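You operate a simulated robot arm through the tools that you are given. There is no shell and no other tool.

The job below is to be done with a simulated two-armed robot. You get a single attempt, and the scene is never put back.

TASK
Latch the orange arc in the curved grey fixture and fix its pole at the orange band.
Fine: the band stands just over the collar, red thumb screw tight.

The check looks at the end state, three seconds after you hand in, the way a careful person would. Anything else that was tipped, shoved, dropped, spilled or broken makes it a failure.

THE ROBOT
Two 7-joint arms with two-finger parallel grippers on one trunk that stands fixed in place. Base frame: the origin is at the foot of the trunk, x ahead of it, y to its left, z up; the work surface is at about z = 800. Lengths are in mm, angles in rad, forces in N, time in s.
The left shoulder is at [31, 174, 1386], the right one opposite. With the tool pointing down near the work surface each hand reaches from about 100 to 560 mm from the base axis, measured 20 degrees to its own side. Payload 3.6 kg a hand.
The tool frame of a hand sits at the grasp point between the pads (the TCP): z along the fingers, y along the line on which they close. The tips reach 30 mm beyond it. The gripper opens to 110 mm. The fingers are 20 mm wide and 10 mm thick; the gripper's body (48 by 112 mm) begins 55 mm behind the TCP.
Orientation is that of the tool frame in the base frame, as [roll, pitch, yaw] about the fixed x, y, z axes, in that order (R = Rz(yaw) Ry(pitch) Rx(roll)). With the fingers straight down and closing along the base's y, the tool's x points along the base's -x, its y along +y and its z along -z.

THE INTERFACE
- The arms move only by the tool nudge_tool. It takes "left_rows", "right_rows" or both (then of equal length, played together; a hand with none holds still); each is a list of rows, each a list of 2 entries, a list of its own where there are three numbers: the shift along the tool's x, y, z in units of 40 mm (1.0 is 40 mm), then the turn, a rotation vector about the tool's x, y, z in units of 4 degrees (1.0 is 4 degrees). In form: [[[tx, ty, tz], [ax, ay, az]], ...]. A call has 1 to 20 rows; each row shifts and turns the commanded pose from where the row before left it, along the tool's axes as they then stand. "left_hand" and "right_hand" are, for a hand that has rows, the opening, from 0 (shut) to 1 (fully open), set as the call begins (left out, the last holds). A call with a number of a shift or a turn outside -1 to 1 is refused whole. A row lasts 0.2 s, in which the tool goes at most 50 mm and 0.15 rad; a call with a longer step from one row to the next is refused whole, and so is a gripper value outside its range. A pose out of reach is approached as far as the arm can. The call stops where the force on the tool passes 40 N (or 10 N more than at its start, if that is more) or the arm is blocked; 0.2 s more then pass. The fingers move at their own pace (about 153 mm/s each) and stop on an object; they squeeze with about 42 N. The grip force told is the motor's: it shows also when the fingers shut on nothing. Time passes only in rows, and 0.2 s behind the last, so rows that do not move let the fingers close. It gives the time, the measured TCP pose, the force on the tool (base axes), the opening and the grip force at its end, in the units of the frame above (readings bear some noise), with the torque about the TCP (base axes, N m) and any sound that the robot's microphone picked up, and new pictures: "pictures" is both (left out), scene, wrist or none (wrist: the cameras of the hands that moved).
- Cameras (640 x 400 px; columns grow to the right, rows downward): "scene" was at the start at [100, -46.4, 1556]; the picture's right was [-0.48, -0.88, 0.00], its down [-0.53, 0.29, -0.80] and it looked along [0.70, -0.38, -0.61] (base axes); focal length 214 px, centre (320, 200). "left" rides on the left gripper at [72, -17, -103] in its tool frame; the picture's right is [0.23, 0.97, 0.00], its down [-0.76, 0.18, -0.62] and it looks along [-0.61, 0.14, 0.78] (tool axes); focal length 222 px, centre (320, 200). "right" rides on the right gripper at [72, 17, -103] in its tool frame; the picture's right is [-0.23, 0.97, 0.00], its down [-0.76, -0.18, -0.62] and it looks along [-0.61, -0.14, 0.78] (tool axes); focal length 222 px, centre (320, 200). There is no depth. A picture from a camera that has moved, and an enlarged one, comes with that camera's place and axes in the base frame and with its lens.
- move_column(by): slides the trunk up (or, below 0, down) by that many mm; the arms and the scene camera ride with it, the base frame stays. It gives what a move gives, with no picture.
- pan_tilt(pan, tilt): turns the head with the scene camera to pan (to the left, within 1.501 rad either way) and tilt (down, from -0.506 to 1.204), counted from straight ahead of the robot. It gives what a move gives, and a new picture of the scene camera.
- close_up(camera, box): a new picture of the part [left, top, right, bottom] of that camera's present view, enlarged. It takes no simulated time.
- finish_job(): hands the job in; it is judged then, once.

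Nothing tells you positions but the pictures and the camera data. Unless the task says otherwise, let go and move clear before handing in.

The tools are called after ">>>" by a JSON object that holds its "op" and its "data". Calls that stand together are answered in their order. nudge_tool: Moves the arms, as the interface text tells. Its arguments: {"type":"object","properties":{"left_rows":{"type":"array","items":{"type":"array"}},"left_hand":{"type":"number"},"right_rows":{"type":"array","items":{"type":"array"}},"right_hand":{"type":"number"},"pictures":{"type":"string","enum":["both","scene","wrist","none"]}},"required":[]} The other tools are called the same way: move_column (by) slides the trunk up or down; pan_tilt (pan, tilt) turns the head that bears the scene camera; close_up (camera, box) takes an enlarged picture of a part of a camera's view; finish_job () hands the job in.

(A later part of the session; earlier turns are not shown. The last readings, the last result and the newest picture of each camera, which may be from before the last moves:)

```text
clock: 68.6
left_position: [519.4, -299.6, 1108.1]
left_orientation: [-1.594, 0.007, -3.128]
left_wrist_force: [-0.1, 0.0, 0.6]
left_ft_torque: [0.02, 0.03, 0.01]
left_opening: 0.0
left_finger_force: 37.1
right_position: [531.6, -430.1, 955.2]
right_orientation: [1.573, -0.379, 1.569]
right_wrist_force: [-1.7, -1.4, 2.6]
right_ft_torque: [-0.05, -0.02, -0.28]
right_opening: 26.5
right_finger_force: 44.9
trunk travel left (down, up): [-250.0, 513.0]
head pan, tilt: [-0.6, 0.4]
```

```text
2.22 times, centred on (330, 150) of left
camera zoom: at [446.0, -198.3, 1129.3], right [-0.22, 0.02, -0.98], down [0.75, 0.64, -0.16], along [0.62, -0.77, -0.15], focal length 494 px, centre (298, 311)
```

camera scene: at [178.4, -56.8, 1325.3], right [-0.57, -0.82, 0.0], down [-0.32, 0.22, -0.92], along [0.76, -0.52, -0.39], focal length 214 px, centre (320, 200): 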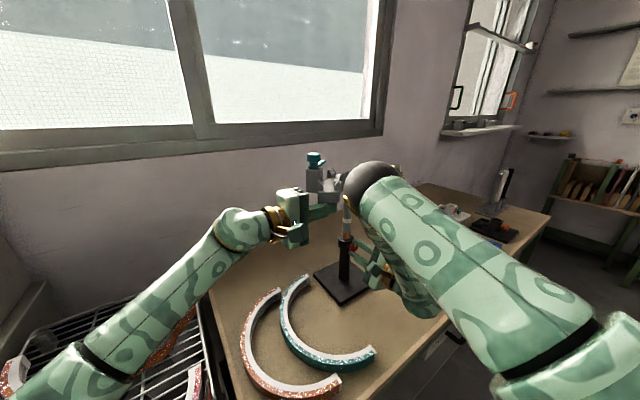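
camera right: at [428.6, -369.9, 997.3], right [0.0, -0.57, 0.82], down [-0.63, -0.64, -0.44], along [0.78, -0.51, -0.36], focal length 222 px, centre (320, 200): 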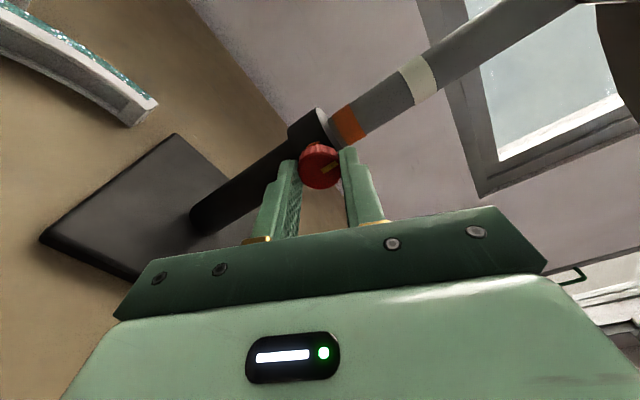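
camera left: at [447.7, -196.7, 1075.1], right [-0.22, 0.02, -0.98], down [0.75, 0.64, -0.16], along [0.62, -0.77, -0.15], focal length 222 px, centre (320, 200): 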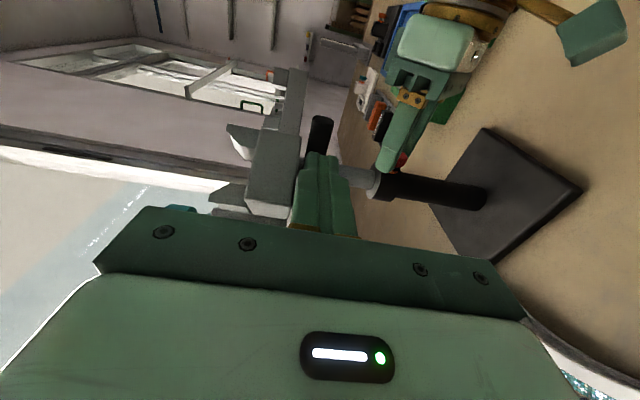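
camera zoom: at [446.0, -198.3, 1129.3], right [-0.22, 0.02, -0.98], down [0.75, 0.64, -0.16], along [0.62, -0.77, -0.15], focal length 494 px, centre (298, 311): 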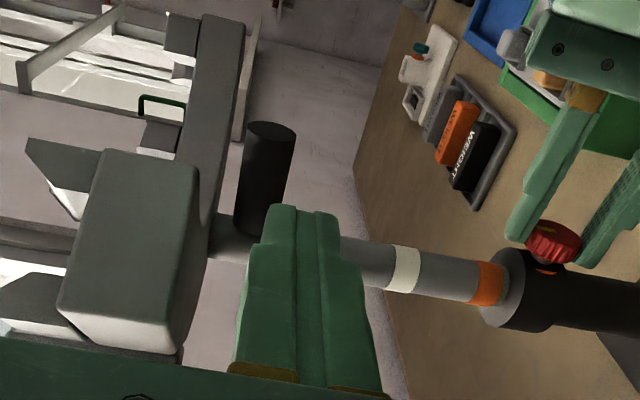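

The clamp holds: the band stands a few mm over the collar with no support. I'll withdraw the left hand sideways, then let go of the knob.

>>> {"op": "nudge_tool", "data": {"left_rows": [[[0, 0, -0.5], [0, 0, 0]], [[0, 0, -0.9], [0, 0, 0]], [[0, 0, -0.9], [0, 0, 0]], [[0, 0, -0.9], [0, 0, 0]], [[0, 0, -0.9], [0, 0, 0]], [[0, 0, -0.5], [0, 0, 0]], [[0, 0, 0], [0, 0, 0]]], "pictures": "both"}}

>>> {"op": "close_up", "data": {"camera": "scene", "box": [260, 140, 420, 310]}}

```text
clock: 70.2
left_position: [518.0, -115.6, 1112.9]
left_orientation: [-1.593, 0.01, -3.127]
left_wrist_force: [-0.5, -0.2, -0.4]
left_ft_torque: [-0.01, 0.0, -0.02]
left_opening: 0.0
left_finger_force: 37.7
right_position: [532.2, -430.3, 954.7]
right_orientation: [1.575, -0.378, 1.569]
right_wrist_force: [-2.2, -1.7, -0.5]
right_ft_torque: [-0.02, 0.03, -0.19]
right_opening: 26.4
right_finger_force: 44.9
trunk travel left (down, up): [-250.0, 513.0]
head pan, tilt: [-0.6, 0.4]
camera scene: at [178.2, -57.2, 1325.3], right [-0.56, -0.83, 0.0], down [-0.32, 0.22, -0.92], along [0.76, -0.52, -0.39], focal length 214 px, centre (320, 200)
camera left: at [443.6, -14.6, 1132.7], right [-0.22, 0.02, -0.98], down [0.75, 0.64, -0.16], along [0.62, -0.77, -0.15], focal length 222 px, centre (320, 200)
```

scene: 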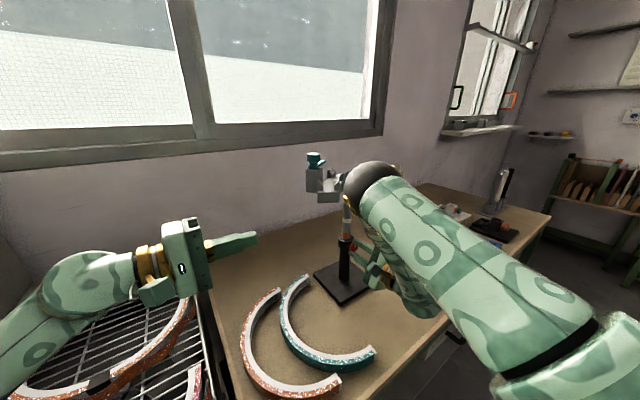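
left: 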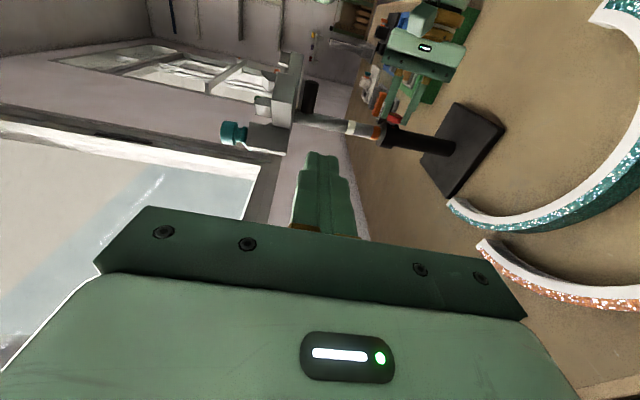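

```text
2.35 times, centred on (340, 225) of scene
camera zoom: at [178.2, -57.2, 1325.3], right [-0.56, -0.83, 0.0], down [-0.32, 0.22, -0.92], along [0.76, -0.52, -0.39], focal length 505 px, centre (273, 141)
```

zoom: 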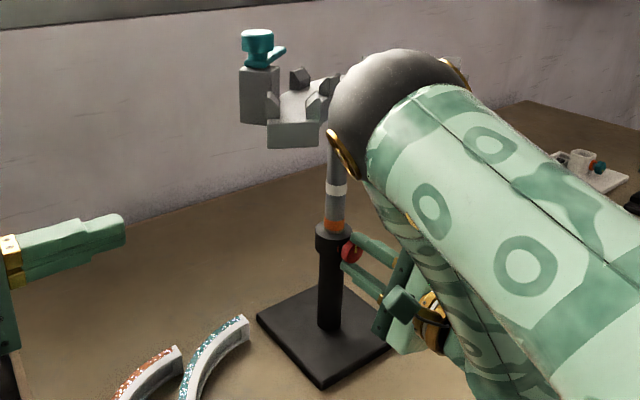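

I'll regrip the knob and try tightening once more, to be sure it is at its stop.

>>> {"op": "nudge_tool", "data": {"right_rows": [[[0, 0, 0], [0, 0, 0]], [[0, 0, 0], [0, 0, 0]], [[0, 0, 0], [0, 0, -1]], [[0, 0, 0], [0, 0, -1]], [[0, 0, 0], [0, 0, -1]], [[0, 0, 0], [0, 0, -1]], [[0, 0, 0], [0, 0, -1]], [[0, 0, 0], [0, 0, -1]], [[0, 0, 0], [0, 0, -1]], [[0, 0, 0], [0, 0, -1]], [[0, 0, 0], [0, 0, -1]], [[0, 0, 0], [0, 0, -1]], [[0, 0, 0], [0, 0, -1]], [[0, 0, 0], [0, 0, -1]]], "right_hand": 0.4, "pictures": "none"}}

>>> {"op": "close_up", "data": {"camera": "right", "box": [250, 100, 410, 220]}}

>>> {"op": "nudge_tool", "data": {"right_rows": [[[0, 0, 0], [0, 0, 0]], [[0, 0, 0], [0, 0, 0]], [[0, 0, 0], [0, 0, 0]], [[0, 0, 0], [0, 0, 1]], [[0, 0, 0], [0, 0, 1]], [[0, 0, 0], [0, 0, 1]]], "right_hand": 0, "pictures": "none"}}

>>> {"op": "close_up", "data": {"camera": "right", "box": [250, 100, 410, 220]}}

```text
clock: 73.2
left_position: [517.9, -117.7, 1112.1]
left_orientation: [-1.592, 0.008, -3.129]
left_wrist_force: [-0.2, 0.2, 0.1]
left_ft_torque: [0.0, -0.02, 0.02]
left_opening: 0.0
left_finger_force: 37.9
right_position: [531.7, -429.4, 955.2]
right_orientation: [1.577, 0.46, 1.572]
right_wrist_force: [-0.8, -0.1, 0.2]
right_ft_torque: [0.04, 0.0, 0.04]
right_opening: 43.7
right_finger_force: 0.1
trunk travel left (down, up): [-250.0, 513.0]
head pan, tilt: [-0.6, 0.4]
```

```text
3.33 times, centred on (330, 160) of right
camera zoom: at [428.6, -358.3, 937.5], right [0.0, 0.23, 0.97], down [-0.62, -0.76, 0.18], along [0.78, -0.61, 0.14], focal length 740 px, centre (287, 333)
```

zoom: 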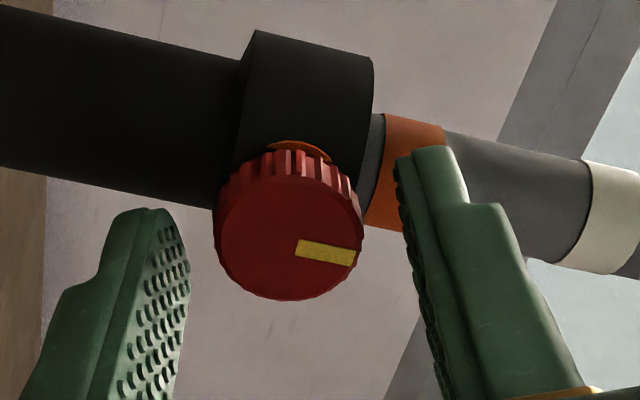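

```text
clock: 74.6
left_position: [517.2, -115.0, 1112.8]
left_orientation: [-1.594, 0.008, -3.127]
left_wrist_force: [0.2, 0.5, -1.3]
left_ft_torque: [0.04, -0.01, -0.05]
left_opening: 0.0
left_finger_force: 37.8
right_position: [531.8, -429.8, 954.1]
right_orientation: [1.574, 0.247, 1.57]
right_wrist_force: [-3.6, -0.5, 2.6]
right_ft_torque: [-0.2, -0.04, 0.13]
right_opening: 26.4
right_finger_force: 44.9
trunk travel left (down, up): [-250.0, 513.0]
head pan, tilt: [-0.6, 0.4]
```

```text
3.33 times, centred on (330, 160) of right
camera zoom: at [428.9, -355.8, 953.3], right [0.0, 0.02, 1.0], down [-0.62, -0.78, 0.02], along [0.78, -0.62, 0.01], focal length 740 px, centre (287, 333)
```

zoom: 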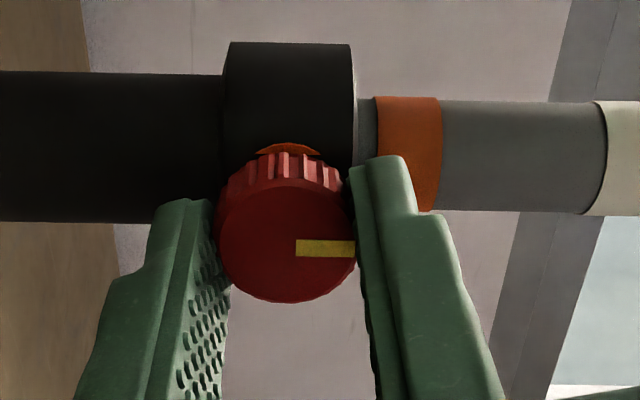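

>>> {"op": "nudge_tool", "data": {"right_rows": [[[0, 0, 0], [0, 0, 1]], [[0, 0, 0], [0, 0, 1]], [[0, 0, 0], [0, 0, 1]], [[0, 0, 0], [0, 0, 1]], [[0, 0, 0], [0, 0, 1]]], "pictures": "none"}}

>>> {"op": "close_up", "data": {"camera": "right", "box": [250, 100, 410, 220]}}

```text
clock: 75.8
left_position: [517.7, -114.8, 1113.2]
left_orientation: [-1.594, 0.008, -3.128]
left_wrist_force: [-0.1, 0.3, 0.3]
left_ft_torque: [-0.02, 0.0, -0.01]
left_opening: 0.0
left_finger_force: 37.8
right_position: [532.0, -429.8, 954.5]
right_orientation: [1.573, -0.1, 1.57]
right_wrist_force: [-0.9, 0.9, 3.8]
right_ft_torque: [-0.21, -0.11, 0.02]
right_opening: 26.3
right_finger_force: 44.8
trunk travel left (down, up): [-250.0, 513.0]
head pan, tilt: [-0.6, 0.4]
```

```text
3.33 times, centred on (330, 160) of right
camera zoom: at [429.1, -360.2, 978.7], right [0.0, -0.32, 0.95], down [-0.62, -0.74, -0.25], along [0.78, -0.59, -0.2], focal length 740 px, centre (287, 333)
```

zoom: 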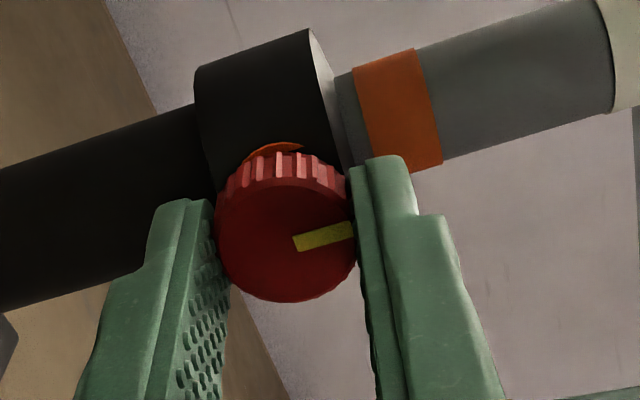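

The knob stays at its stop (mark up) while the fingers slip, so it's tight. I'll let go of the knob and back the right hand straight off, and park the left hand up and to the left.

>>> {"op": "nudge_tool", "data": {"right_rows": [[[0, 0, 0], [0, 0, 0]], [[0, 0, 0], [0, 0, 0]], [[0, 0, -0.4], [0, 0, 0]], [[0, 0, -0.8], [0, 0, 0]], [[0, 0, -0.8], [0, 0, 0]], [[0, 0, -0.7], [0, 0, 0]]], "right_hand": 0.5, "left_rows": [[[0.2, -0.8, -0.2], [0, 0, 0]], [[0.2, -0.8, -0.2], [0, 0, 0]], [[0.2, -0.8, -0.2], [0, 0, 0]], [[0.2, -0.8, -0.2], [0, 0, 0]], [[0.2, -0.8, -0.2], [0, 0, 0]], [[0.2, -0.8, -0.2], [0, 0, 0]]], "pictures": "both"}}

>>> {"op": "close_up", "data": {"camera": "right", "box": [240, 60, 440, 220]}}

```text
clock: 77.2
left_position: [466.0, -74.2, 1307.5]
left_orientation: [-1.594, 0.007, -3.129]
left_wrist_force: [-0.2, -0.3, 0.9]
left_ft_torque: [0.02, -0.02, 0.03]
left_opening: 0.1
left_finger_force: 38.0
right_position: [423.7, -432.2, 956.2]
right_orientation: [1.576, -0.101, 1.57]
right_wrist_force: [0.3, -0.7, 0.2]
right_ft_torque: [-0.02, 0.02, -0.03]
right_opening: 54.8
right_finger_force: 0.1
trunk travel left (down, up): [-250.0, 513.0]
head pan, tilt: [-0.6, 0.4]
camera scene: at [177.3, -57.4, 1325.5], right [-0.56, -0.83, 0.0], down [-0.32, 0.22, -0.92], along [0.76, -0.52, -0.39], focal length 214 px, centre (320, 200)
camera right: at [320.0, -362.3, 980.4], right [0.0, -0.32, 0.95], down [-0.62, -0.74, -0.25], along [0.78, -0.59, -0.21], focal length 222 px, centre (320, 200)
camera left: at [391.7, 26.8, 1327.1], right [-0.22, 0.02, -0.98], down [0.75, 0.64, -0.16], along [0.62, -0.77, -0.15], focal length 222 px, centre (320, 200)
```

scene: 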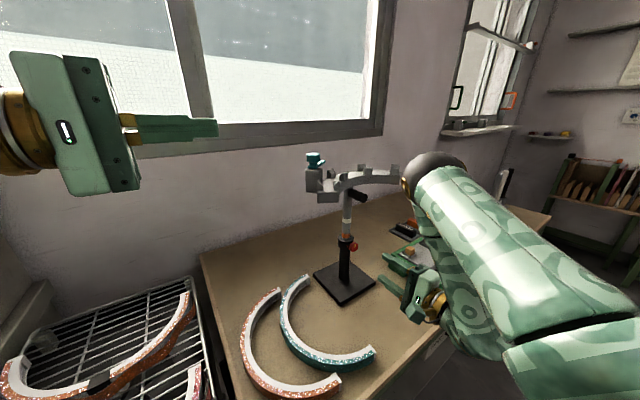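
right: 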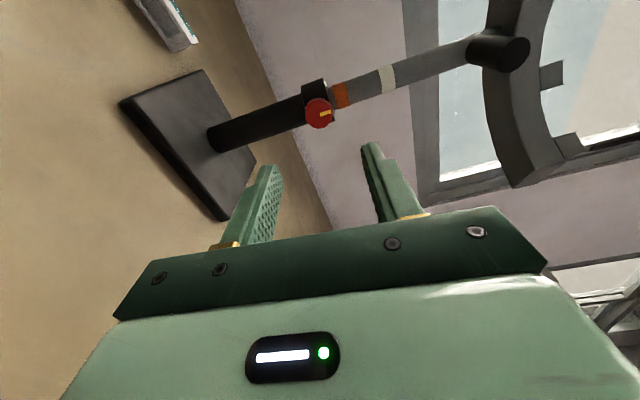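
left: 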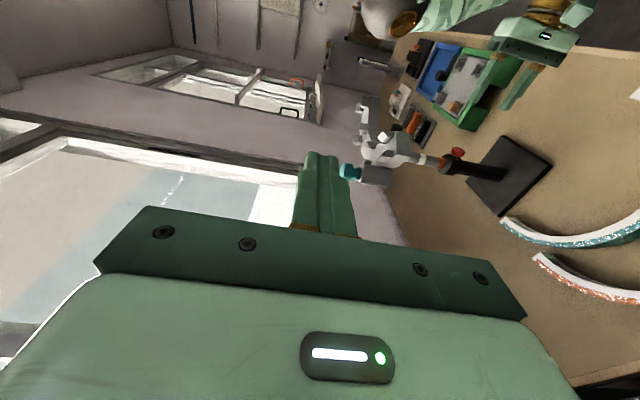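

```text
2.50 times, centred on (340, 140) of right
camera zoom: at [320.0, -362.3, 980.4], right [0.0, -0.32, 0.95], down [-0.62, -0.74, -0.25], along [0.78, -0.59, -0.21], focal length 555 px, centre (270, 350)
```

zoom: 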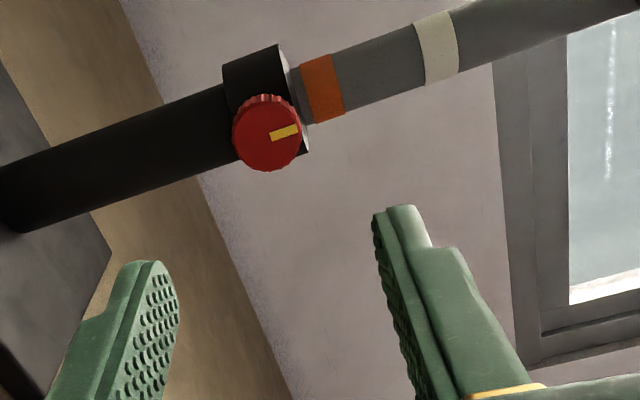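

The scene view is clear now, and the stand stands upright with its orange band over the collar. I'll take detailed views for measuring.

>>> {"op": "close_up", "data": {"camera": "scene", "box": [300, 145, 410, 215]}}

>>> {"op": "close_up", "data": {"camera": "scene", "box": [325, 200, 375, 260]}}

>>> {"op": "close_up", "data": {"camera": "scene", "box": [230, 260, 390, 400]}}

```text
5.71 times, centred on (355, 180) of scene
camera zoom: at [177.3, -57.4, 1325.5], right [-0.56, -0.83, 0.0], down [-0.32, 0.22, -0.92], along [0.76, -0.52, -0.39], focal length 1226 px, centre (120, 314)
```

zoom: 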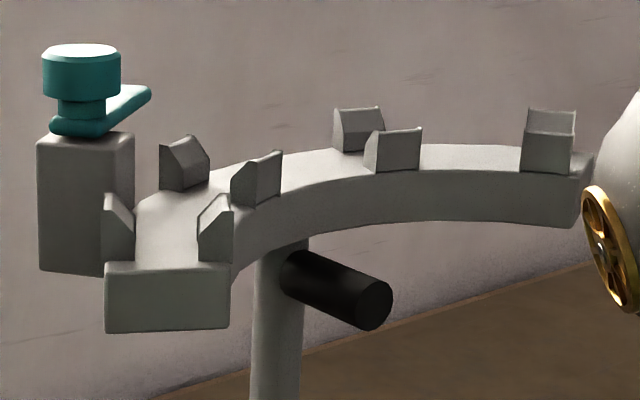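

```text
6.67 times, centred on (350, 230) of scene
camera zoom: at [177.3, -57.4, 1325.5], right [-0.56, -0.83, 0.0], down [-0.32, 0.22, -0.92], along [0.76, -0.52, -0.39], focal length 1430 px, centre (120, 0)
```

zoom: 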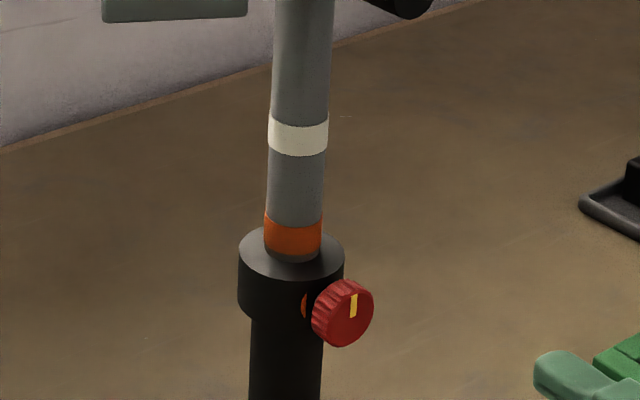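

```text
2.86 times, centred on (310, 330) of scene
camera zoom: at [177.3, -57.4, 1325.5], right [-0.56, -0.83, 0.0], down [-0.32, 0.22, -0.92], along [0.76, -0.52, -0.39], focal length 613 px, centre (349, -171)
```

zoom: 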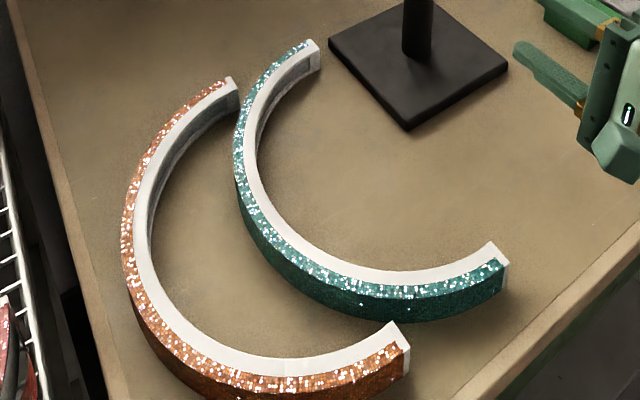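

>>> {"op": "close_up", "data": {"camera": "left", "box": [330, 90, 490, 200]}}

>>> {"op": "close_up", "data": {"camera": "scene", "box": [300, 148, 350, 208]}}

```text
3.64 times, centred on (410, 145) of left
camera zoom: at [391.7, 26.8, 1327.1], right [-0.22, 0.02, -0.98], down [0.75, 0.64, -0.16], along [0.62, -0.77, -0.15], focal length 808 px, centre (-7, 400)
```

zoom: 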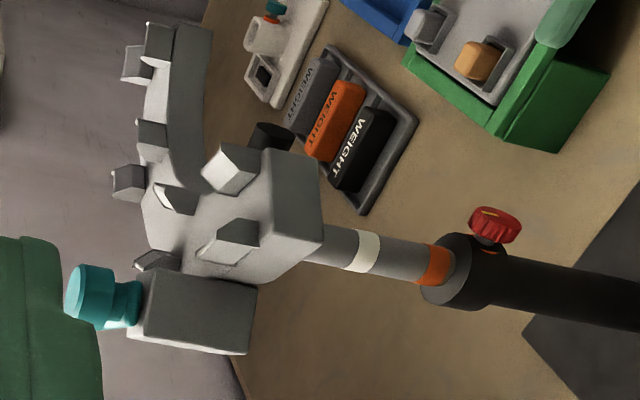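

```text
6.67 times, centred on (325, 178) of scene
camera zoom: at [177.3, -57.4, 1325.5], right [-0.56, -0.83, 0.0], down [-0.32, 0.22, -0.92], along [0.76, -0.52, -0.39], focal length 1430 px, centre (287, 347)
```

zoom: 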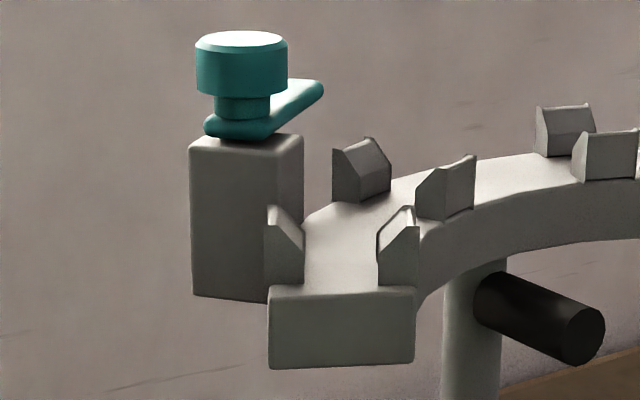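

The latch is a turn-button: a cap about 35 mm wide near [596, -324, 1230], with its arm pointing along the channel. First I'll park the left hand (tool down again, up and back), so the right elbow has room.

>>> {"op": "nudge_tool", "data": {"left_rows": [[[0.115, -0.102, -0.123], [-1, 0, 0]], [[0.115, -0.102, -0.123], [-1, 0, 0]], [[0.115, -0.084, -0.136], [-1, 0, 0]], [[0.115, -0.084, -0.136], [-1, 0, 0]], [[0.115, -0.064, -0.147], [-1, 0, 0]], [[0.115, -0.064, -0.147], [-1, 0, 0]], [[0.115, -0.043, -0.154], [-1, 0, 0]], [[0.115, -0.043, -0.154], [-1, 0, 0]], [[0.115, -0.021, -0.159], [-1, 0, 0]], [[0.115, -0.021, -0.159], [-1, 0, 0]], [[0.115, 0.001, -0.16], [-1, 0, 0]], [[0.115, 0.001, -0.16], [-1, 0, 0]], [[0.115, 0.023, -0.158], [-1, 0, 0]], [[0.115, 0.023, -0.158], [-1, 0, 0]], [[0.115, 0.045, -0.154], [-1, 0, 0]], [[0.115, 0.045, -0.154], [-1, 0, 0]], [[0.115, 0.066, -0.146], [-1, 0, 0]], [[0.115, 0.066, -0.146], [-1, 0, 0]], [[0.115, 0.086, -0.135], [-1, 0, 0]], [[0.115, 0.086, -0.135], [-1, 0, 0]]], "left_hand": 0.3, "pictures": "none"}}

>>> {"op": "nudge_tool", "data": {"left_rows": [[[0.115, 0.104, -0.122], [-1, 0, 0]], [[0.115, 0.104, -0.122], [-1, 0, 0]], [[0.115, 0.104, -0.122], [-0.8, 0, 0]], [[0, 0, 0], [0, 0, 0]]], "pictures": "scene"}}

```text
clock: 81.4
left_position: [359.9, 19.7, 1380.0]
left_orientation: [-2.994, 0.009, -3.127]
left_wrist_force: [-0.1, -0.9, 0.1]
left_ft_torque: [-0.04, 0.02, -0.01]
left_opening: 33.0
left_finger_force: 0.0
left hand out of reach, approached as far as the arm can: row 20
right_position: [424.8, -430.8, 956.4]
right_orientation: [1.576, -0.1, 1.572]
right_wrist_force: [-0.2, 0.7, -0.3]
right_ft_torque: [0.02, -0.02, 0.01]
right_opening: 55.0
right_finger_force: 0.0
trunk travel left (down, up): [-250.0, 513.0]
head pan, tilt: [-0.6, 0.4]
```

```text
clock: 82.4
left_position: [327.6, 30.7, 1356.9]
left_orientation: [3.098, 0.008, -3.125]
left_wrist_force: [-0.4, -0.6, -0.1]
left_ft_torque: [-0.01, 0.01, -0.01]
left_opening: 33.1
left_finger_force: 0.0
left hand out of reach, approached as far as the arm can: row 1, 2, 3
right_position: [424.0, -432.4, 956.2]
right_orientation: [1.576, -0.1, 1.572]
right_wrist_force: [-0.7, 0.3, 0.1]
right_ft_torque: [0.02, 0.01, 0.0]
right_opening: 55.2
right_finger_force: 0.1
trunk travel left (down, up): [-250.0, 513.0]
head pan, tilt: [-0.6, 0.4]
camera scene: at [178.6, -57.0, 1325.2], right [-0.56, -0.83, 0.0], down [-0.32, 0.22, -0.92], along [0.76, -0.52, -0.39], focal length 214 px, centre (320, 200)
```

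scene: 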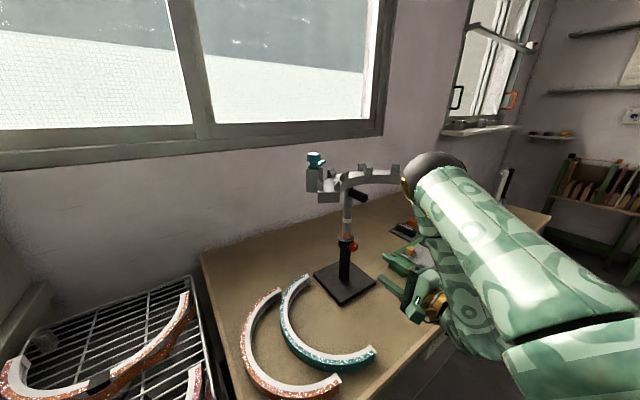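

Now I'll roll the right hand back level and begin tilting it down again.

>>> {"op": "nudge_tool", "data": {"right_rows": [[[0, 0, 0], [0, 0, -1]], [[0, 0, 0], [0, 0, -1]], [[0, 0, 0], [0, 0, -1]], [[0, 0, 0], [0, 0, -1]], [[0, 0, 0], [0, 0, -1]], [[0, 0, 0], [0, 0, -1]], [[0, 0, 0], [0, 0, -1]], [[0, 0, 0], [0, 0, -1]], [[0, 0, 0], [0, 0, -1]], [[0, 0, 0], [0, 0, -1]], [[0, 0, 0], [0, 0, -1]], [[0, 0, 0], [0, 0, -1]], [[0, 0, 0], [0, 0, -1]], [[0, 0, 0], [0, 0, -1]], [[0, 0, 0], [0, 0, -1]], [[0, 0, 0], [0, 0, -1]], [[0, 0, 0], [0, 0, -1]], [[0, 0, 0], [0, 0, -1]], [[0, 0, 0], [0, 0, -1]], [[0, 0, 0], [0, 0, -1]]], "pictures": "scene"}}

```text
clock: 86.6
left_position: [327.8, 31.3, 1357.4]
left_orientation: [3.099, 0.009, -3.125]
left_wrist_force: [0.2, -0.2, 0.8]
left_ft_torque: [-0.01, 0.02, 0.03]
left_opening: 33.3
left_finger_force: 0.0
right_position: [423.5, -431.2, 954.9]
right_orientation: [1.599, 1.3, 1.599]
right_wrist_force: [-0.4, 0.6, -0.3]
right_ft_torque: [0.01, 0.01, 0.0]
right_opening: 54.9
right_finger_force: 0.0
trunk travel left (down, up): [-250.0, 513.0]
head pan, tilt: [-0.6, 0.4]
camera scene: at [178.4, -57.0, 1325.2], right [-0.56, -0.83, 0.0], down [-0.32, 0.22, -0.92], along [0.76, -0.52, -0.39], focal length 214 px, centre (320, 200)
```

scene: 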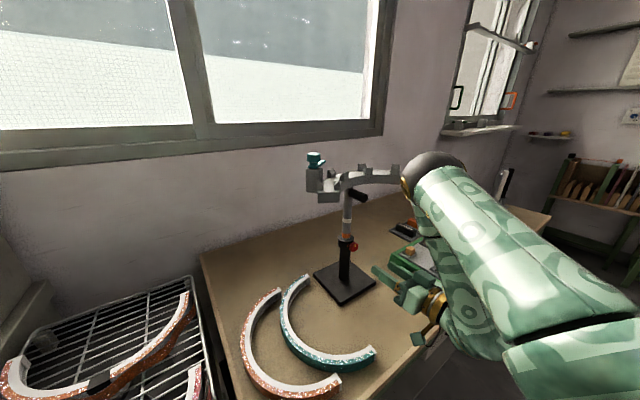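

>>> {"op": "nudge_tool", "data": {"right_rows": [[[0, 0, 0], [0, 0, -1]], [[0, 0, 0], [0, 0, -1]], [[0, 0, 0], [0, 0, -1]], [[0, 0, 0], [0, 0, -0.88]], [[0, 0, 0], [0, 1, 0]], [[0, 0, 0], [0, 1, 0]], [[0, 0, 0], [0, 1, 0]], [[0, 0, 0], [0, 1, 0]], [[0, 0, 0], [0, 1, 0]], [[0, 0, 0], [0, 1, 0]], [[0, 0, 0], [0, 1, 0]], [[0, 0, 0], [0, 1, 0]], [[0, 0, 0], [0, 1, 0]], [[0, 0, 0], [0, 1, 0]], [[0, 0, 0], [0, 1, 0]], [[0, 0, 0], [0, 1, 0]], [[0, 0, 0], [0, 1, 0]], [[0, 0, 0], [0, 1, 0]], [[0, 0, 0], [0, 1, 0]], [[0, 0, 0], [0, 1, 0]]], "pictures": "both"}}

```text
clock: 90.8
left_position: [327.6, 31.0, 1356.6]
left_orientation: [3.1, 0.009, -3.128]
left_wrist_force: [0.0, 0.3, -0.2]
left_ft_torque: [-0.02, -0.02, 0.01]
left_opening: 33.0
left_finger_force: 0.0
right_position: [422.4, -430.0, 954.0]
right_orientation: [3.138, 0.448, 3.141]
right_wrist_force: [0.0, -0.2, 1.3]
right_ft_torque: [-0.05, 0.0, 0.0]
right_opening: 55.0
right_finger_force: 0.0
trunk travel left (down, up): [-250.0, 513.0]
head pan, tilt: [-0.6, 0.4]
camera scene: at [178.5, -56.9, 1325.2], right [-0.56, -0.83, 0.0], down [-0.32, 0.22, -0.92], along [0.76, -0.52, -0.39], focal length 214 px, centre (320, 200)
camera right: at [313.6, -413.8, 1015.9], right [0.21, 0.97, 0.1], down [0.42, -0.18, 0.89], along [0.89, -0.14, -0.44], focal length 222 px, centre (320, 200)
```

scene: 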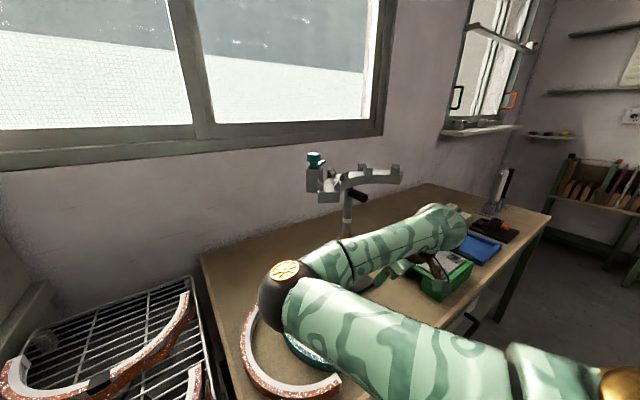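
right: 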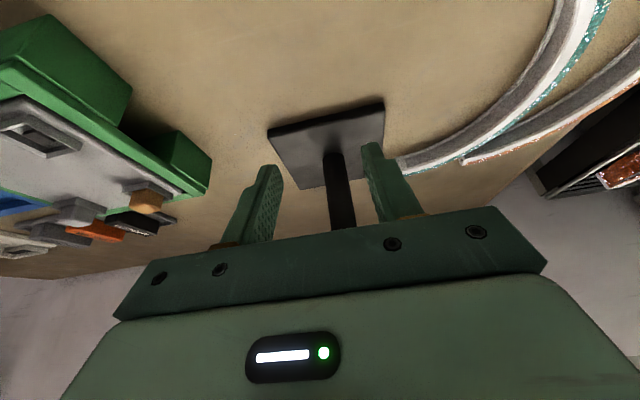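

The elbow swung left again but touches nothing. I'll raise the trunk 250 mm, back to its first height, so that both the arc and the raised fixture are within reach.

>>> {"op": "move_column", "data": {"by": 250}}

>>> {"op": "nudge_tool", "data": {"right_rows": [[[0, 0, 0], [0, 1, 0]], [[0, 0, 0], [0, 1, 0]], [[0, 0, 0], [0, 1, 0]], [[0, 0, 0], [0, 1, 0]], [[0, 0, 0], [0, 1, 0]], [[0, 0, 0], [0, 1, 0]], [[0, 0, 0], [0, 0.42, 0]], [[0, 0, 0], [0, 0, 0]]], "pictures": "both"}}

```text
clock: 93.4
left_position: [230.2, 30.2, 1645.8]
left_orientation: [3.103, 0.173, -3.125]
left_wrist_force: [-0.2, -0.2, 0.1]
left_ft_torque: [0.02, 0.0, -0.03]
left_opening: 32.9
left_finger_force: 0.0
right_position: [423.9, -430.3, 1204.3]
right_orientation: [3.137, 0.451, 3.14]
right_wrist_force: [0.4, -0.4, 1.0]
right_ft_torque: [-0.01, 0.01, 0.0]
right_opening: 54.9
right_finger_force: 0.0
trunk travel left (down, up): [-500.0, 263.0]
head pan, tilt: [-0.6, 0.4]
```

```text
clock: 95.2
left_position: [229.4, 30.8, 1644.9]
left_orientation: [3.102, 0.173, -3.126]
left_wrist_force: [0.1, -0.6, 0.6]
left_ft_torque: [0.03, -0.02, -0.01]
left_opening: 32.9
left_finger_force: 0.0
right_position: [424.6, -429.9, 1203.8]
right_orientation: [3.138, 0.0, -3.141]
right_wrist_force: [-0.3, 0.1, -0.2]
right_ft_torque: [0.0, 0.01, 0.01]
right_opening: 55.3
right_finger_force: 0.0
trunk travel left (down, up): [-500.0, 263.0]
head pan, tilt: [-0.6, 0.4]
camera scene: at [100.2, -56.9, 1578.7], right [-0.56, -0.83, 0.0], down [-0.32, 0.22, -0.92], along [0.76, -0.52, -0.39], focal length 214 px, centre (320, 200)
camera right: at [351.5, -414.2, 1307.8], right [0.23, 0.97, 0.0], down [0.76, -0.18, 0.62], along [0.61, -0.14, -0.78], focal length 222 px, centre (320, 200)
```

scene: 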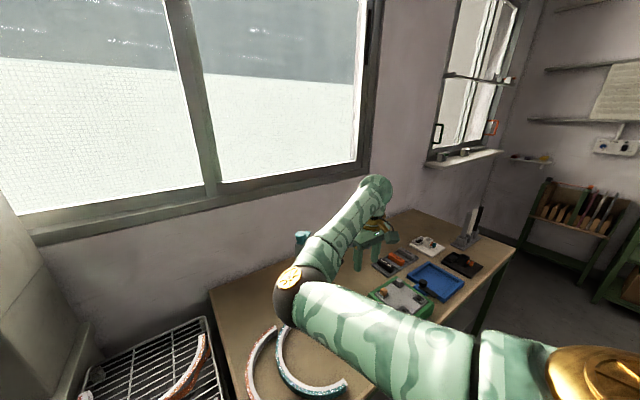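
right: 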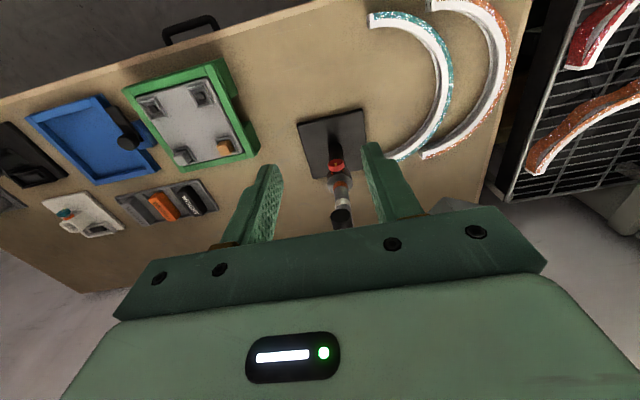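

The trunk is up and the right hand points down. I'll bring the left hand down to a comfortable parking spot and move the right hand toward the arcs for a top view.

>>> {"op": "nudge_tool", "data": {"left_rows": [[[0, 0, 1], [0, 0, 0]], [[0, 0, 1], [0, 0, 0]], [[0, 0, 1], [0, 0, 0]], [[0, 0.5, 1], [0, 0, 0]], [[0, 0.5, 1], [0, 0, 0]], [[0, 0.5, 0.5], [0, 0, 0]]], "right_rows": [[[0, 0.8, 0], [0, 0, 0]], [[0, 0.8, 0], [0, 0, 0]], [[0, 0.8, 0], [0, 0, 0]], [[0, 0.8, 0], [0, 0, 0]], [[0, 0.8, 0], [0, 0, 0]], [[0, 0.75, 0], [0, 0, 0]]], "pictures": "both"}}

```text
clock: 96.0
left_position: [254.0, 41.8, 1522.2]
left_orientation: [3.121, 0.165, -3.109]
left_wrist_force: [11.8, 1.4, 11.1]
left_ft_torque: [-0.39, 2.22, -0.02]
left_opening: 32.9
left_finger_force: 0.0
right_position: [426.5, -366.6, 1205.1]
right_orientation: [3.141, 0.001, 3.138]
right_wrist_force: [-0.3, -0.2, 0.2]
right_ft_torque: [-0.04, -0.01, 0.01]
right_opening: 54.9
right_finger_force: 0.0
right hand out of reach, approached as far as the arm can: row 2, 3, 4
trunk travel left (down, up): [-500.0, 263.0]
head pan, tilt: [-0.6, 0.4]
stopped in row 4 (left hand): the force on the tool passed its limit at 67 N (the readings are from after the stop); the commanded pose is now the measured one
camera scene: at [101.3, -55.3, 1577.6], right [-0.56, -0.83, 0.0], down [-0.33, 0.22, -0.92], along [0.76, -0.52, -0.4], focal length 214 px, centre (320, 200)
camera right: at [355.4, -350.3, 1308.7], right [0.23, 0.97, 0.0], down [0.76, -0.18, 0.62], along [0.61, -0.14, -0.78], focal length 222 px, centre (320, 200)
camera left: at [165.7, 18.9, 1611.9], right [-0.26, 0.97, -0.02], down [0.64, 0.18, 0.74], along [0.72, 0.18, -0.67], focal length 222 px, centre (320, 200)
```

scene: 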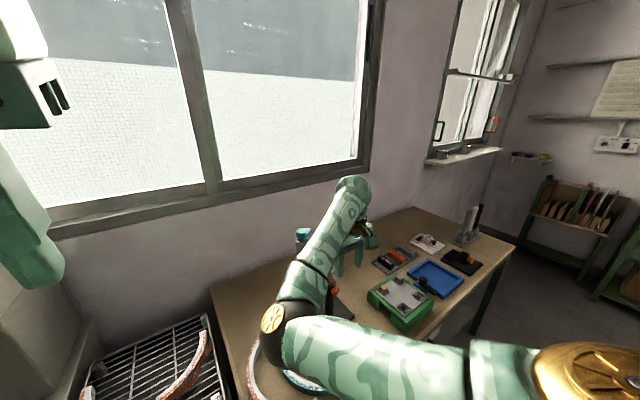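
right: 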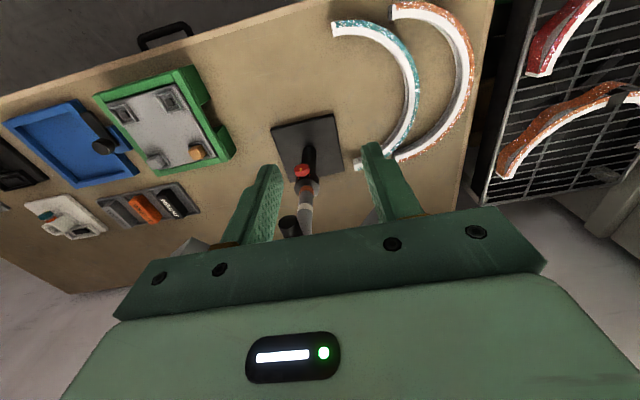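
left: 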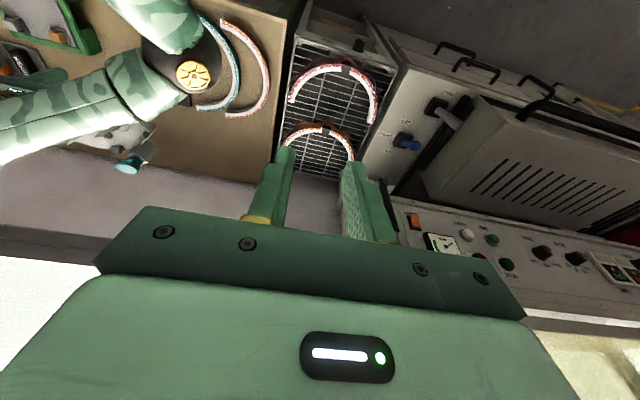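

The left hand brushed the robot's own head mast, and the right arm reached a joint limit with its elbow low and to the left. I'll first move the left hand forward and away from the head.

>>> {"op": "nudge_tool", "data": {"left_rows": [[[-0.6, 0.2, 0], [0, 0, 0]], [[-0.8, 0.3, 0.1], [0, 0, 0]], [[-0.8, 0.3, 0.2], [0, 0, 0]], [[-0.7, 0.2, 0.3], [0, 1, 0]], [[-0.5, 0.2, 0.5], [0, 1, 0]], [[-0.2, 0, 0.8], [0, 0.36, 0]], [[0, 0, 0], [0, 0, 0]]], "pictures": "both"}}

```text
clock: 97.7
left_position: [398.9, 94.0, 1468.6]
left_orientation: [3.119, 0.003, -3.107]
left_wrist_force: [0.3, -0.5, 0.4]
left_ft_torque: [0.0, 0.01, -0.02]
left_opening: 33.3
left_finger_force: 0.0
right_position: [428.4, -367.7, 1206.5]
right_orientation: [3.14, 0.003, 3.139]
right_wrist_force: [-0.9, -0.4, 0.3]
right_ft_torque: [0.01, 0.0, 0.02]
right_opening: 55.0
right_finger_force: 0.1
trunk travel left (down, up): [-500.0, 263.0]
head pan, tilt: [-0.6, 0.4]
camera scene: at [100.0, -57.1, 1578.7], right [-0.56, -0.83, 0.0], down [-0.32, 0.22, -0.92], along [0.76, -0.52, -0.39], focal length 214 px, centre (320, 200)
camera left: at [326.1, 71.0, 1572.2], right [-0.26, 0.97, 0.02], down [0.75, 0.19, 0.63], along [0.6, 0.18, -0.78], focal length 222 px, centre (320, 200)
```

scene: 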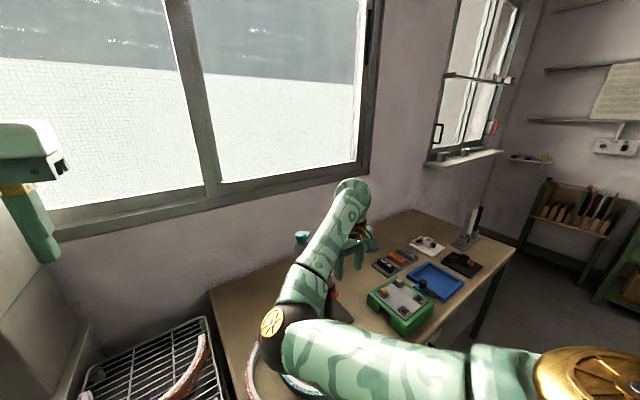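
left: 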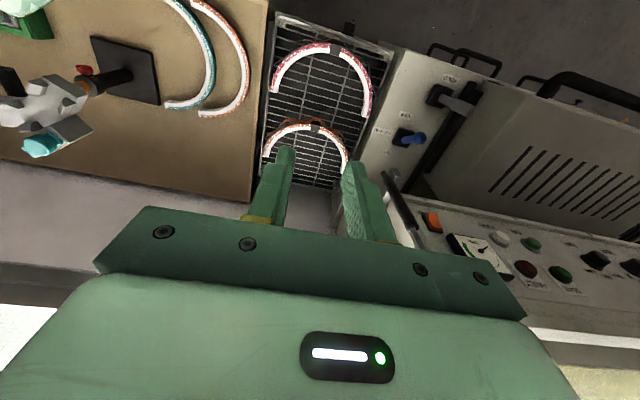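

The left hand is parked well. I'll raise the right hand back to its starting pose to bring the elbow to a better position.

>>> {"op": "nudge_tool", "data": {"right_rows": [[[0, -0.4, -0.9], [0, 0, 0]], [[0, -0.4, -0.9], [0, 0, 0]], [[0.1, -0.4, -0.9], [0, 0, 0]], [[0.1, -0.4, -0.9], [0, 0, 0]], [[0.2, 0, -1], [0, 0, 0]], [[0.2, 0, -1], [0, 0, 0]], [[0.1, 0, -1], [0, 0, 0]], [[0, 0, -0.4], [0, 0, 0]], [[0, 0, 0], [0, 0, 0]]], "pictures": "both"}}

```text
clock: 99.7
left_position: [398.9, 92.8, 1468.5]
left_orientation: [3.118, 0.003, -3.111]
left_wrist_force: [0.7, -0.4, -0.2]
left_ft_torque: [-0.02, 0.01, 0.03]
left_opening: 33.0
left_finger_force: 0.1
right_position: [398.5, -433.0, 1486.0]
right_orientation: [3.14, 0.001, 3.14]
right_wrist_force: [0.0, -0.1, 0.2]
right_ft_torque: [0.01, 0.02, -0.01]
right_opening: 55.1
right_finger_force: 0.0
trunk travel left (down, up): [-500.0, 263.0]
head pan, tilt: [-0.6, 0.4]
camera scene: at [100.6, -57.1, 1578.6], right [-0.56, -0.83, 0.0], down [-0.32, 0.22, -0.92], along [0.76, -0.52, -0.39], focal length 214 px, centre (320, 200)
camera right: at [326.6, -415.5, 1588.6], right [0.23, 0.97, 0.0], down [0.76, -0.18, 0.62], along [0.61, -0.14, -0.78], focal length 222 px, centre (320, 200)
```

scene: 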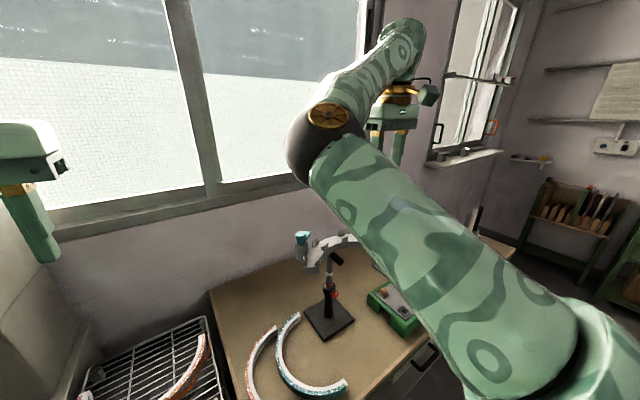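
right: 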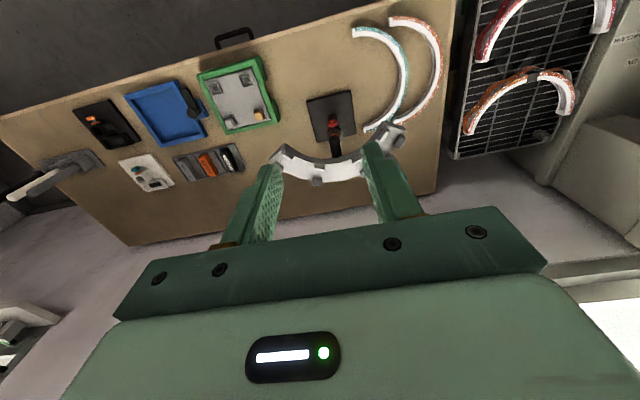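

That restored the first posture. I'll now measure the arcs and the raised fixture from above with both wrist cameras.

>>> {"op": "close_up", "data": {"camera": "right", "box": [330, 0, 460, 140]}}

>>> {"op": "close_up", "data": {"camera": "left", "box": [100, 0, 280, 130]}}

>>> {"op": "close_up", "data": {"camera": "right", "box": [260, 100, 420, 200]}}

>>> {"op": "close_up", "data": {"camera": "left", "box": [0, 40, 170, 170]}}

```text
2.86 times, centred on (395, 70) of right
camera zoom: at [326.6, -415.5, 1588.6], right [0.23, 0.97, 0.0], down [0.76, -0.18, 0.62], along [0.61, -0.14, -0.78], focal length 635 px, centre (106, 571)
```

zoom: 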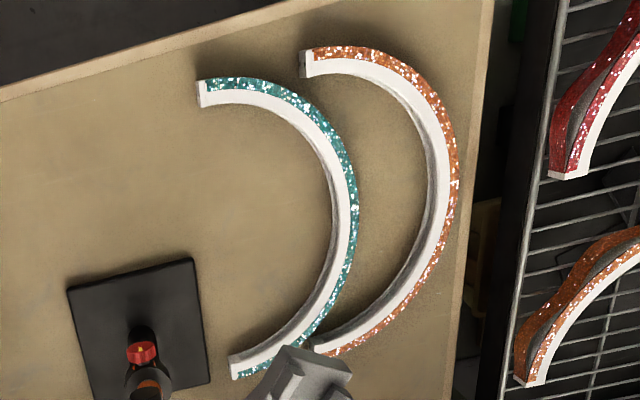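

```text
3.08 times, centred on (190, 65) of left
camera zoom: at [326.6, 71.0, 1572.2], right [-0.26, 0.97, 0.02], down [0.75, 0.19, 0.63], along [0.6, 0.18, -0.78], focal length 684 px, centre (720, 615)
```

zoom: 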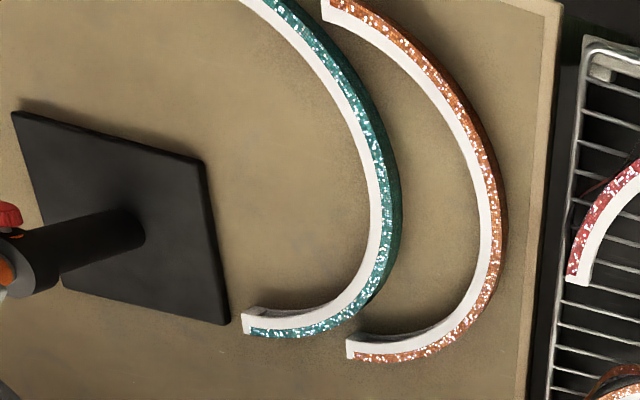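

```text
4.00 times, centred on (340, 150) of right
camera zoom: at [326.6, -415.5, 1588.6], right [0.23, 0.97, 0.0], down [0.76, -0.18, 0.62], along [0.61, -0.14, -0.78], focal length 888 px, centre (240, 400)
```

zoom: 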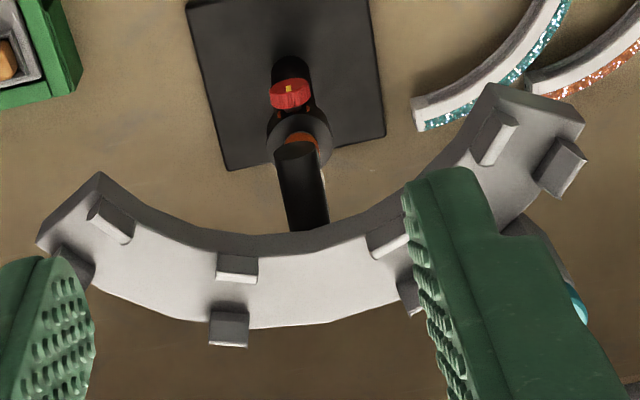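

```text
3.08 times, centred on (85, 105) of left
camera zoom: at [326.6, 71.0, 1572.2], right [-0.26, 0.97, 0.02], down [0.75, 0.19, 0.63], along [0.6, 0.18, -0.78], focal length 684 px, centre (1043, 492)
```

zoom: 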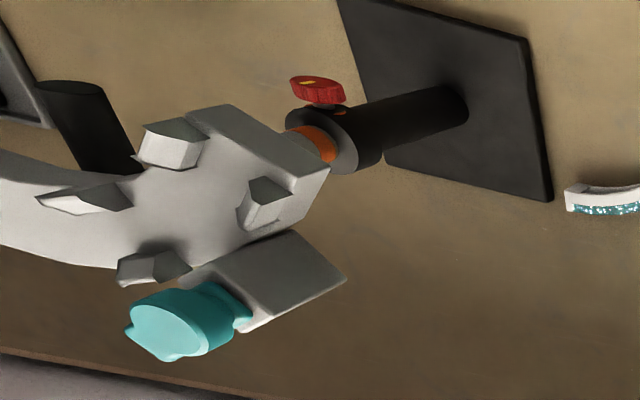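

>>> {"op": "close_up", "data": {"camera": "right", "box": [390, 0, 440, 40]}}

>>> {"op": "close_up", "data": {"camera": "right", "box": [450, 40, 500, 80]}}

>>> {"op": "close_up", "data": {"camera": "right", "box": [420, 40, 470, 80]}}

>>> {"op": "close_up", "data": {"camera": "left", "box": [190, 60, 250, 120]}}

```text
10.00 times, centred on (415, 20) of right
camera zoom: at [326.6, -415.5, 1588.6], right [0.23, 0.97, 0.0], down [0.76, -0.18, 0.62], along [0.61, -0.14, -0.78], focal length 2221 px, centre (-630, 2000)
```

zoom: 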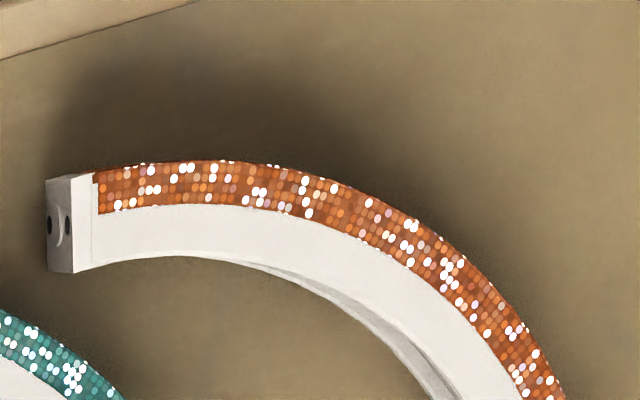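

```text
10.00 times, centred on (475, 60) of right
camera zoom: at [326.6, -415.5, 1588.6], right [0.23, 0.97, 0.0], down [0.76, -0.18, 0.62], along [0.61, -0.14, -0.78], focal length 2221 px, centre (-1230, 1600)
```

zoom: 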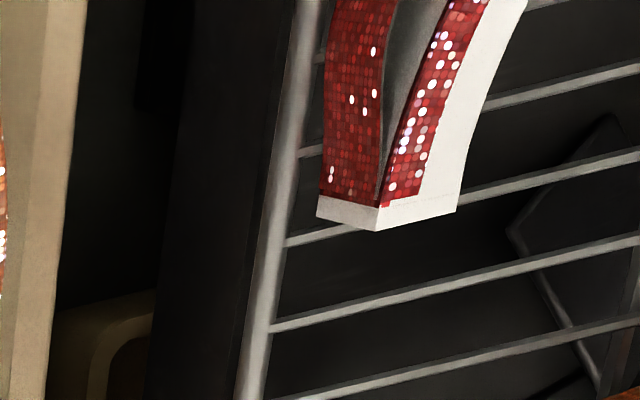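

```text
10.00 times, centred on (445, 60) of right
camera zoom: at [326.6, -415.5, 1588.6], right [0.23, 0.97, 0.0], down [0.76, -0.18, 0.62], along [0.61, -0.14, -0.78], focal length 2221 px, centre (-930, 1600)
```

zoom: 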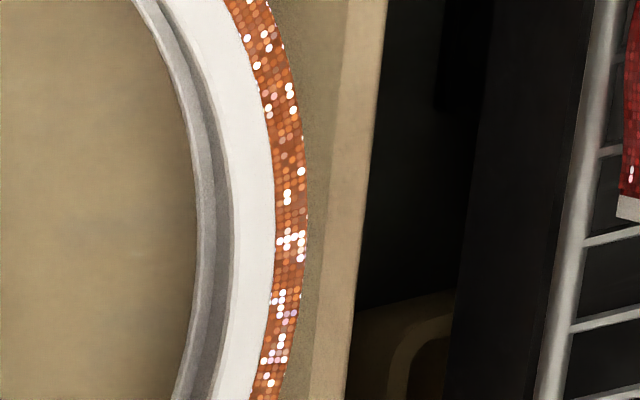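

```text
6.67 times, centred on (220, 90) of left
camera zoom: at [326.6, 71.0, 1572.2], right [-0.26, 0.97, 0.02], down [0.75, 0.19, 0.63], along [0.6, 0.18, -0.78], focal length 1481 px, centre (987, 933)
```

zoom: 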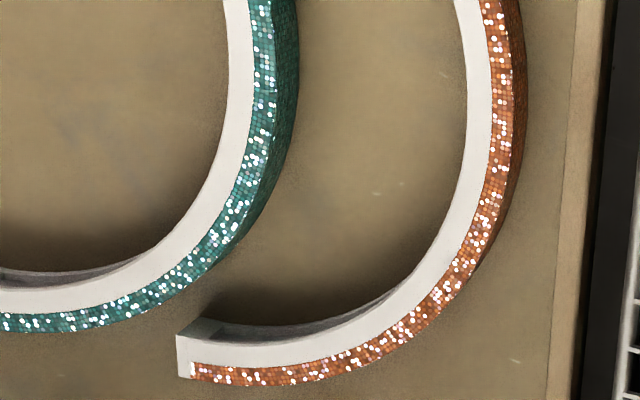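

Measured: the orange arc has its centre at [508.5, -232.7], radii 128 to 148 (20 wide, 30 tall) and spans a full half circle. The fixture centre is at about [443.5, -431.5] with a post gap of about 24 mm. I'll grip the arc near its robot-side end, where it will overhang the channel, so I'll descend first and then move over.

>>> {"op": "nudge_tool", "data": {"right_rows": [[[0, 0, 0.95], [0, 0, 0]], [[0, 0, 0.95], [0, 0, 0]], [[0, 0, 0.95], [0, 0, 0]], [[0, 0, 0.95], [0, 0, 0]], [[0, 0, 0.95], [0, 0, 0]], [[0, 0, 0.95], [0, 0, 0]], [[0, 0, 0.95], [0, 0, 0]], [[0, 0, 0.95], [0, 0, 0]], [[0, 0, 0.95], [0, 0, 0]], [[0, 0, 0.95], [0, 0, 0]], [[0, 0, 0.95], [0, 0, 0]], [[0, 0, 0.95], [0, 0, 0]], [[0, 0, 0.4], [0, 0, 0]]], "pictures": "both"}}

```text
clock: 102.5
left_position: [398.9, 93.7, 1468.6]
left_orientation: [3.118, 0.003, -3.109]
left_wrist_force: [-0.1, -0.4, -1.6]
left_ft_torque: [-0.02, -0.01, 0.01]
left_opening: 33.0
left_finger_force: 0.1
right_position: [397.4, -431.5, 1012.6]
right_orientation: [3.139, 0.002, 3.138]
right_wrist_force: [0.5, 0.0, -0.3]
right_ft_torque: [-0.04, 0.04, 0.0]
right_opening: 54.8
right_finger_force: 0.0
trunk travel left (down, up): [-500.0, 263.0]
head pan, tilt: [-0.6, 0.4]
camera scene: at [100.8, -56.4, 1578.7], right [-0.56, -0.83, 0.0], down [-0.32, 0.22, -0.92], along [0.76, -0.52, -0.39], focal length 214 px, centre (320, 200)
camera right: at [325.7, -414.7, 1115.4], right [0.23, 0.97, 0.0], down [0.76, -0.18, 0.62], along [0.61, -0.14, -0.78], focal length 222 px, centre (320, 200)
```

scene: 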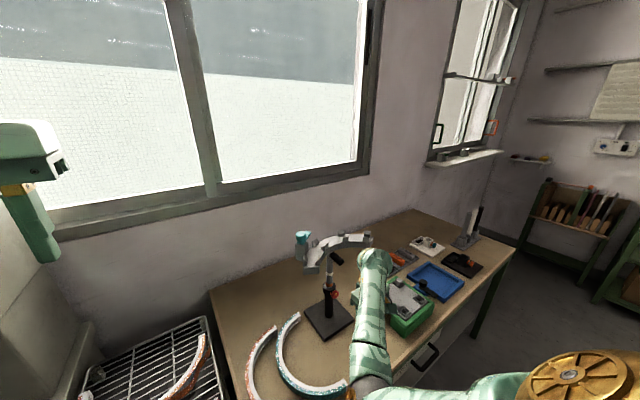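
right: 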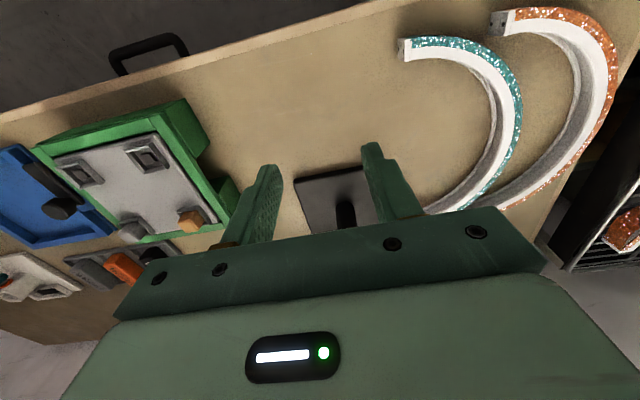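

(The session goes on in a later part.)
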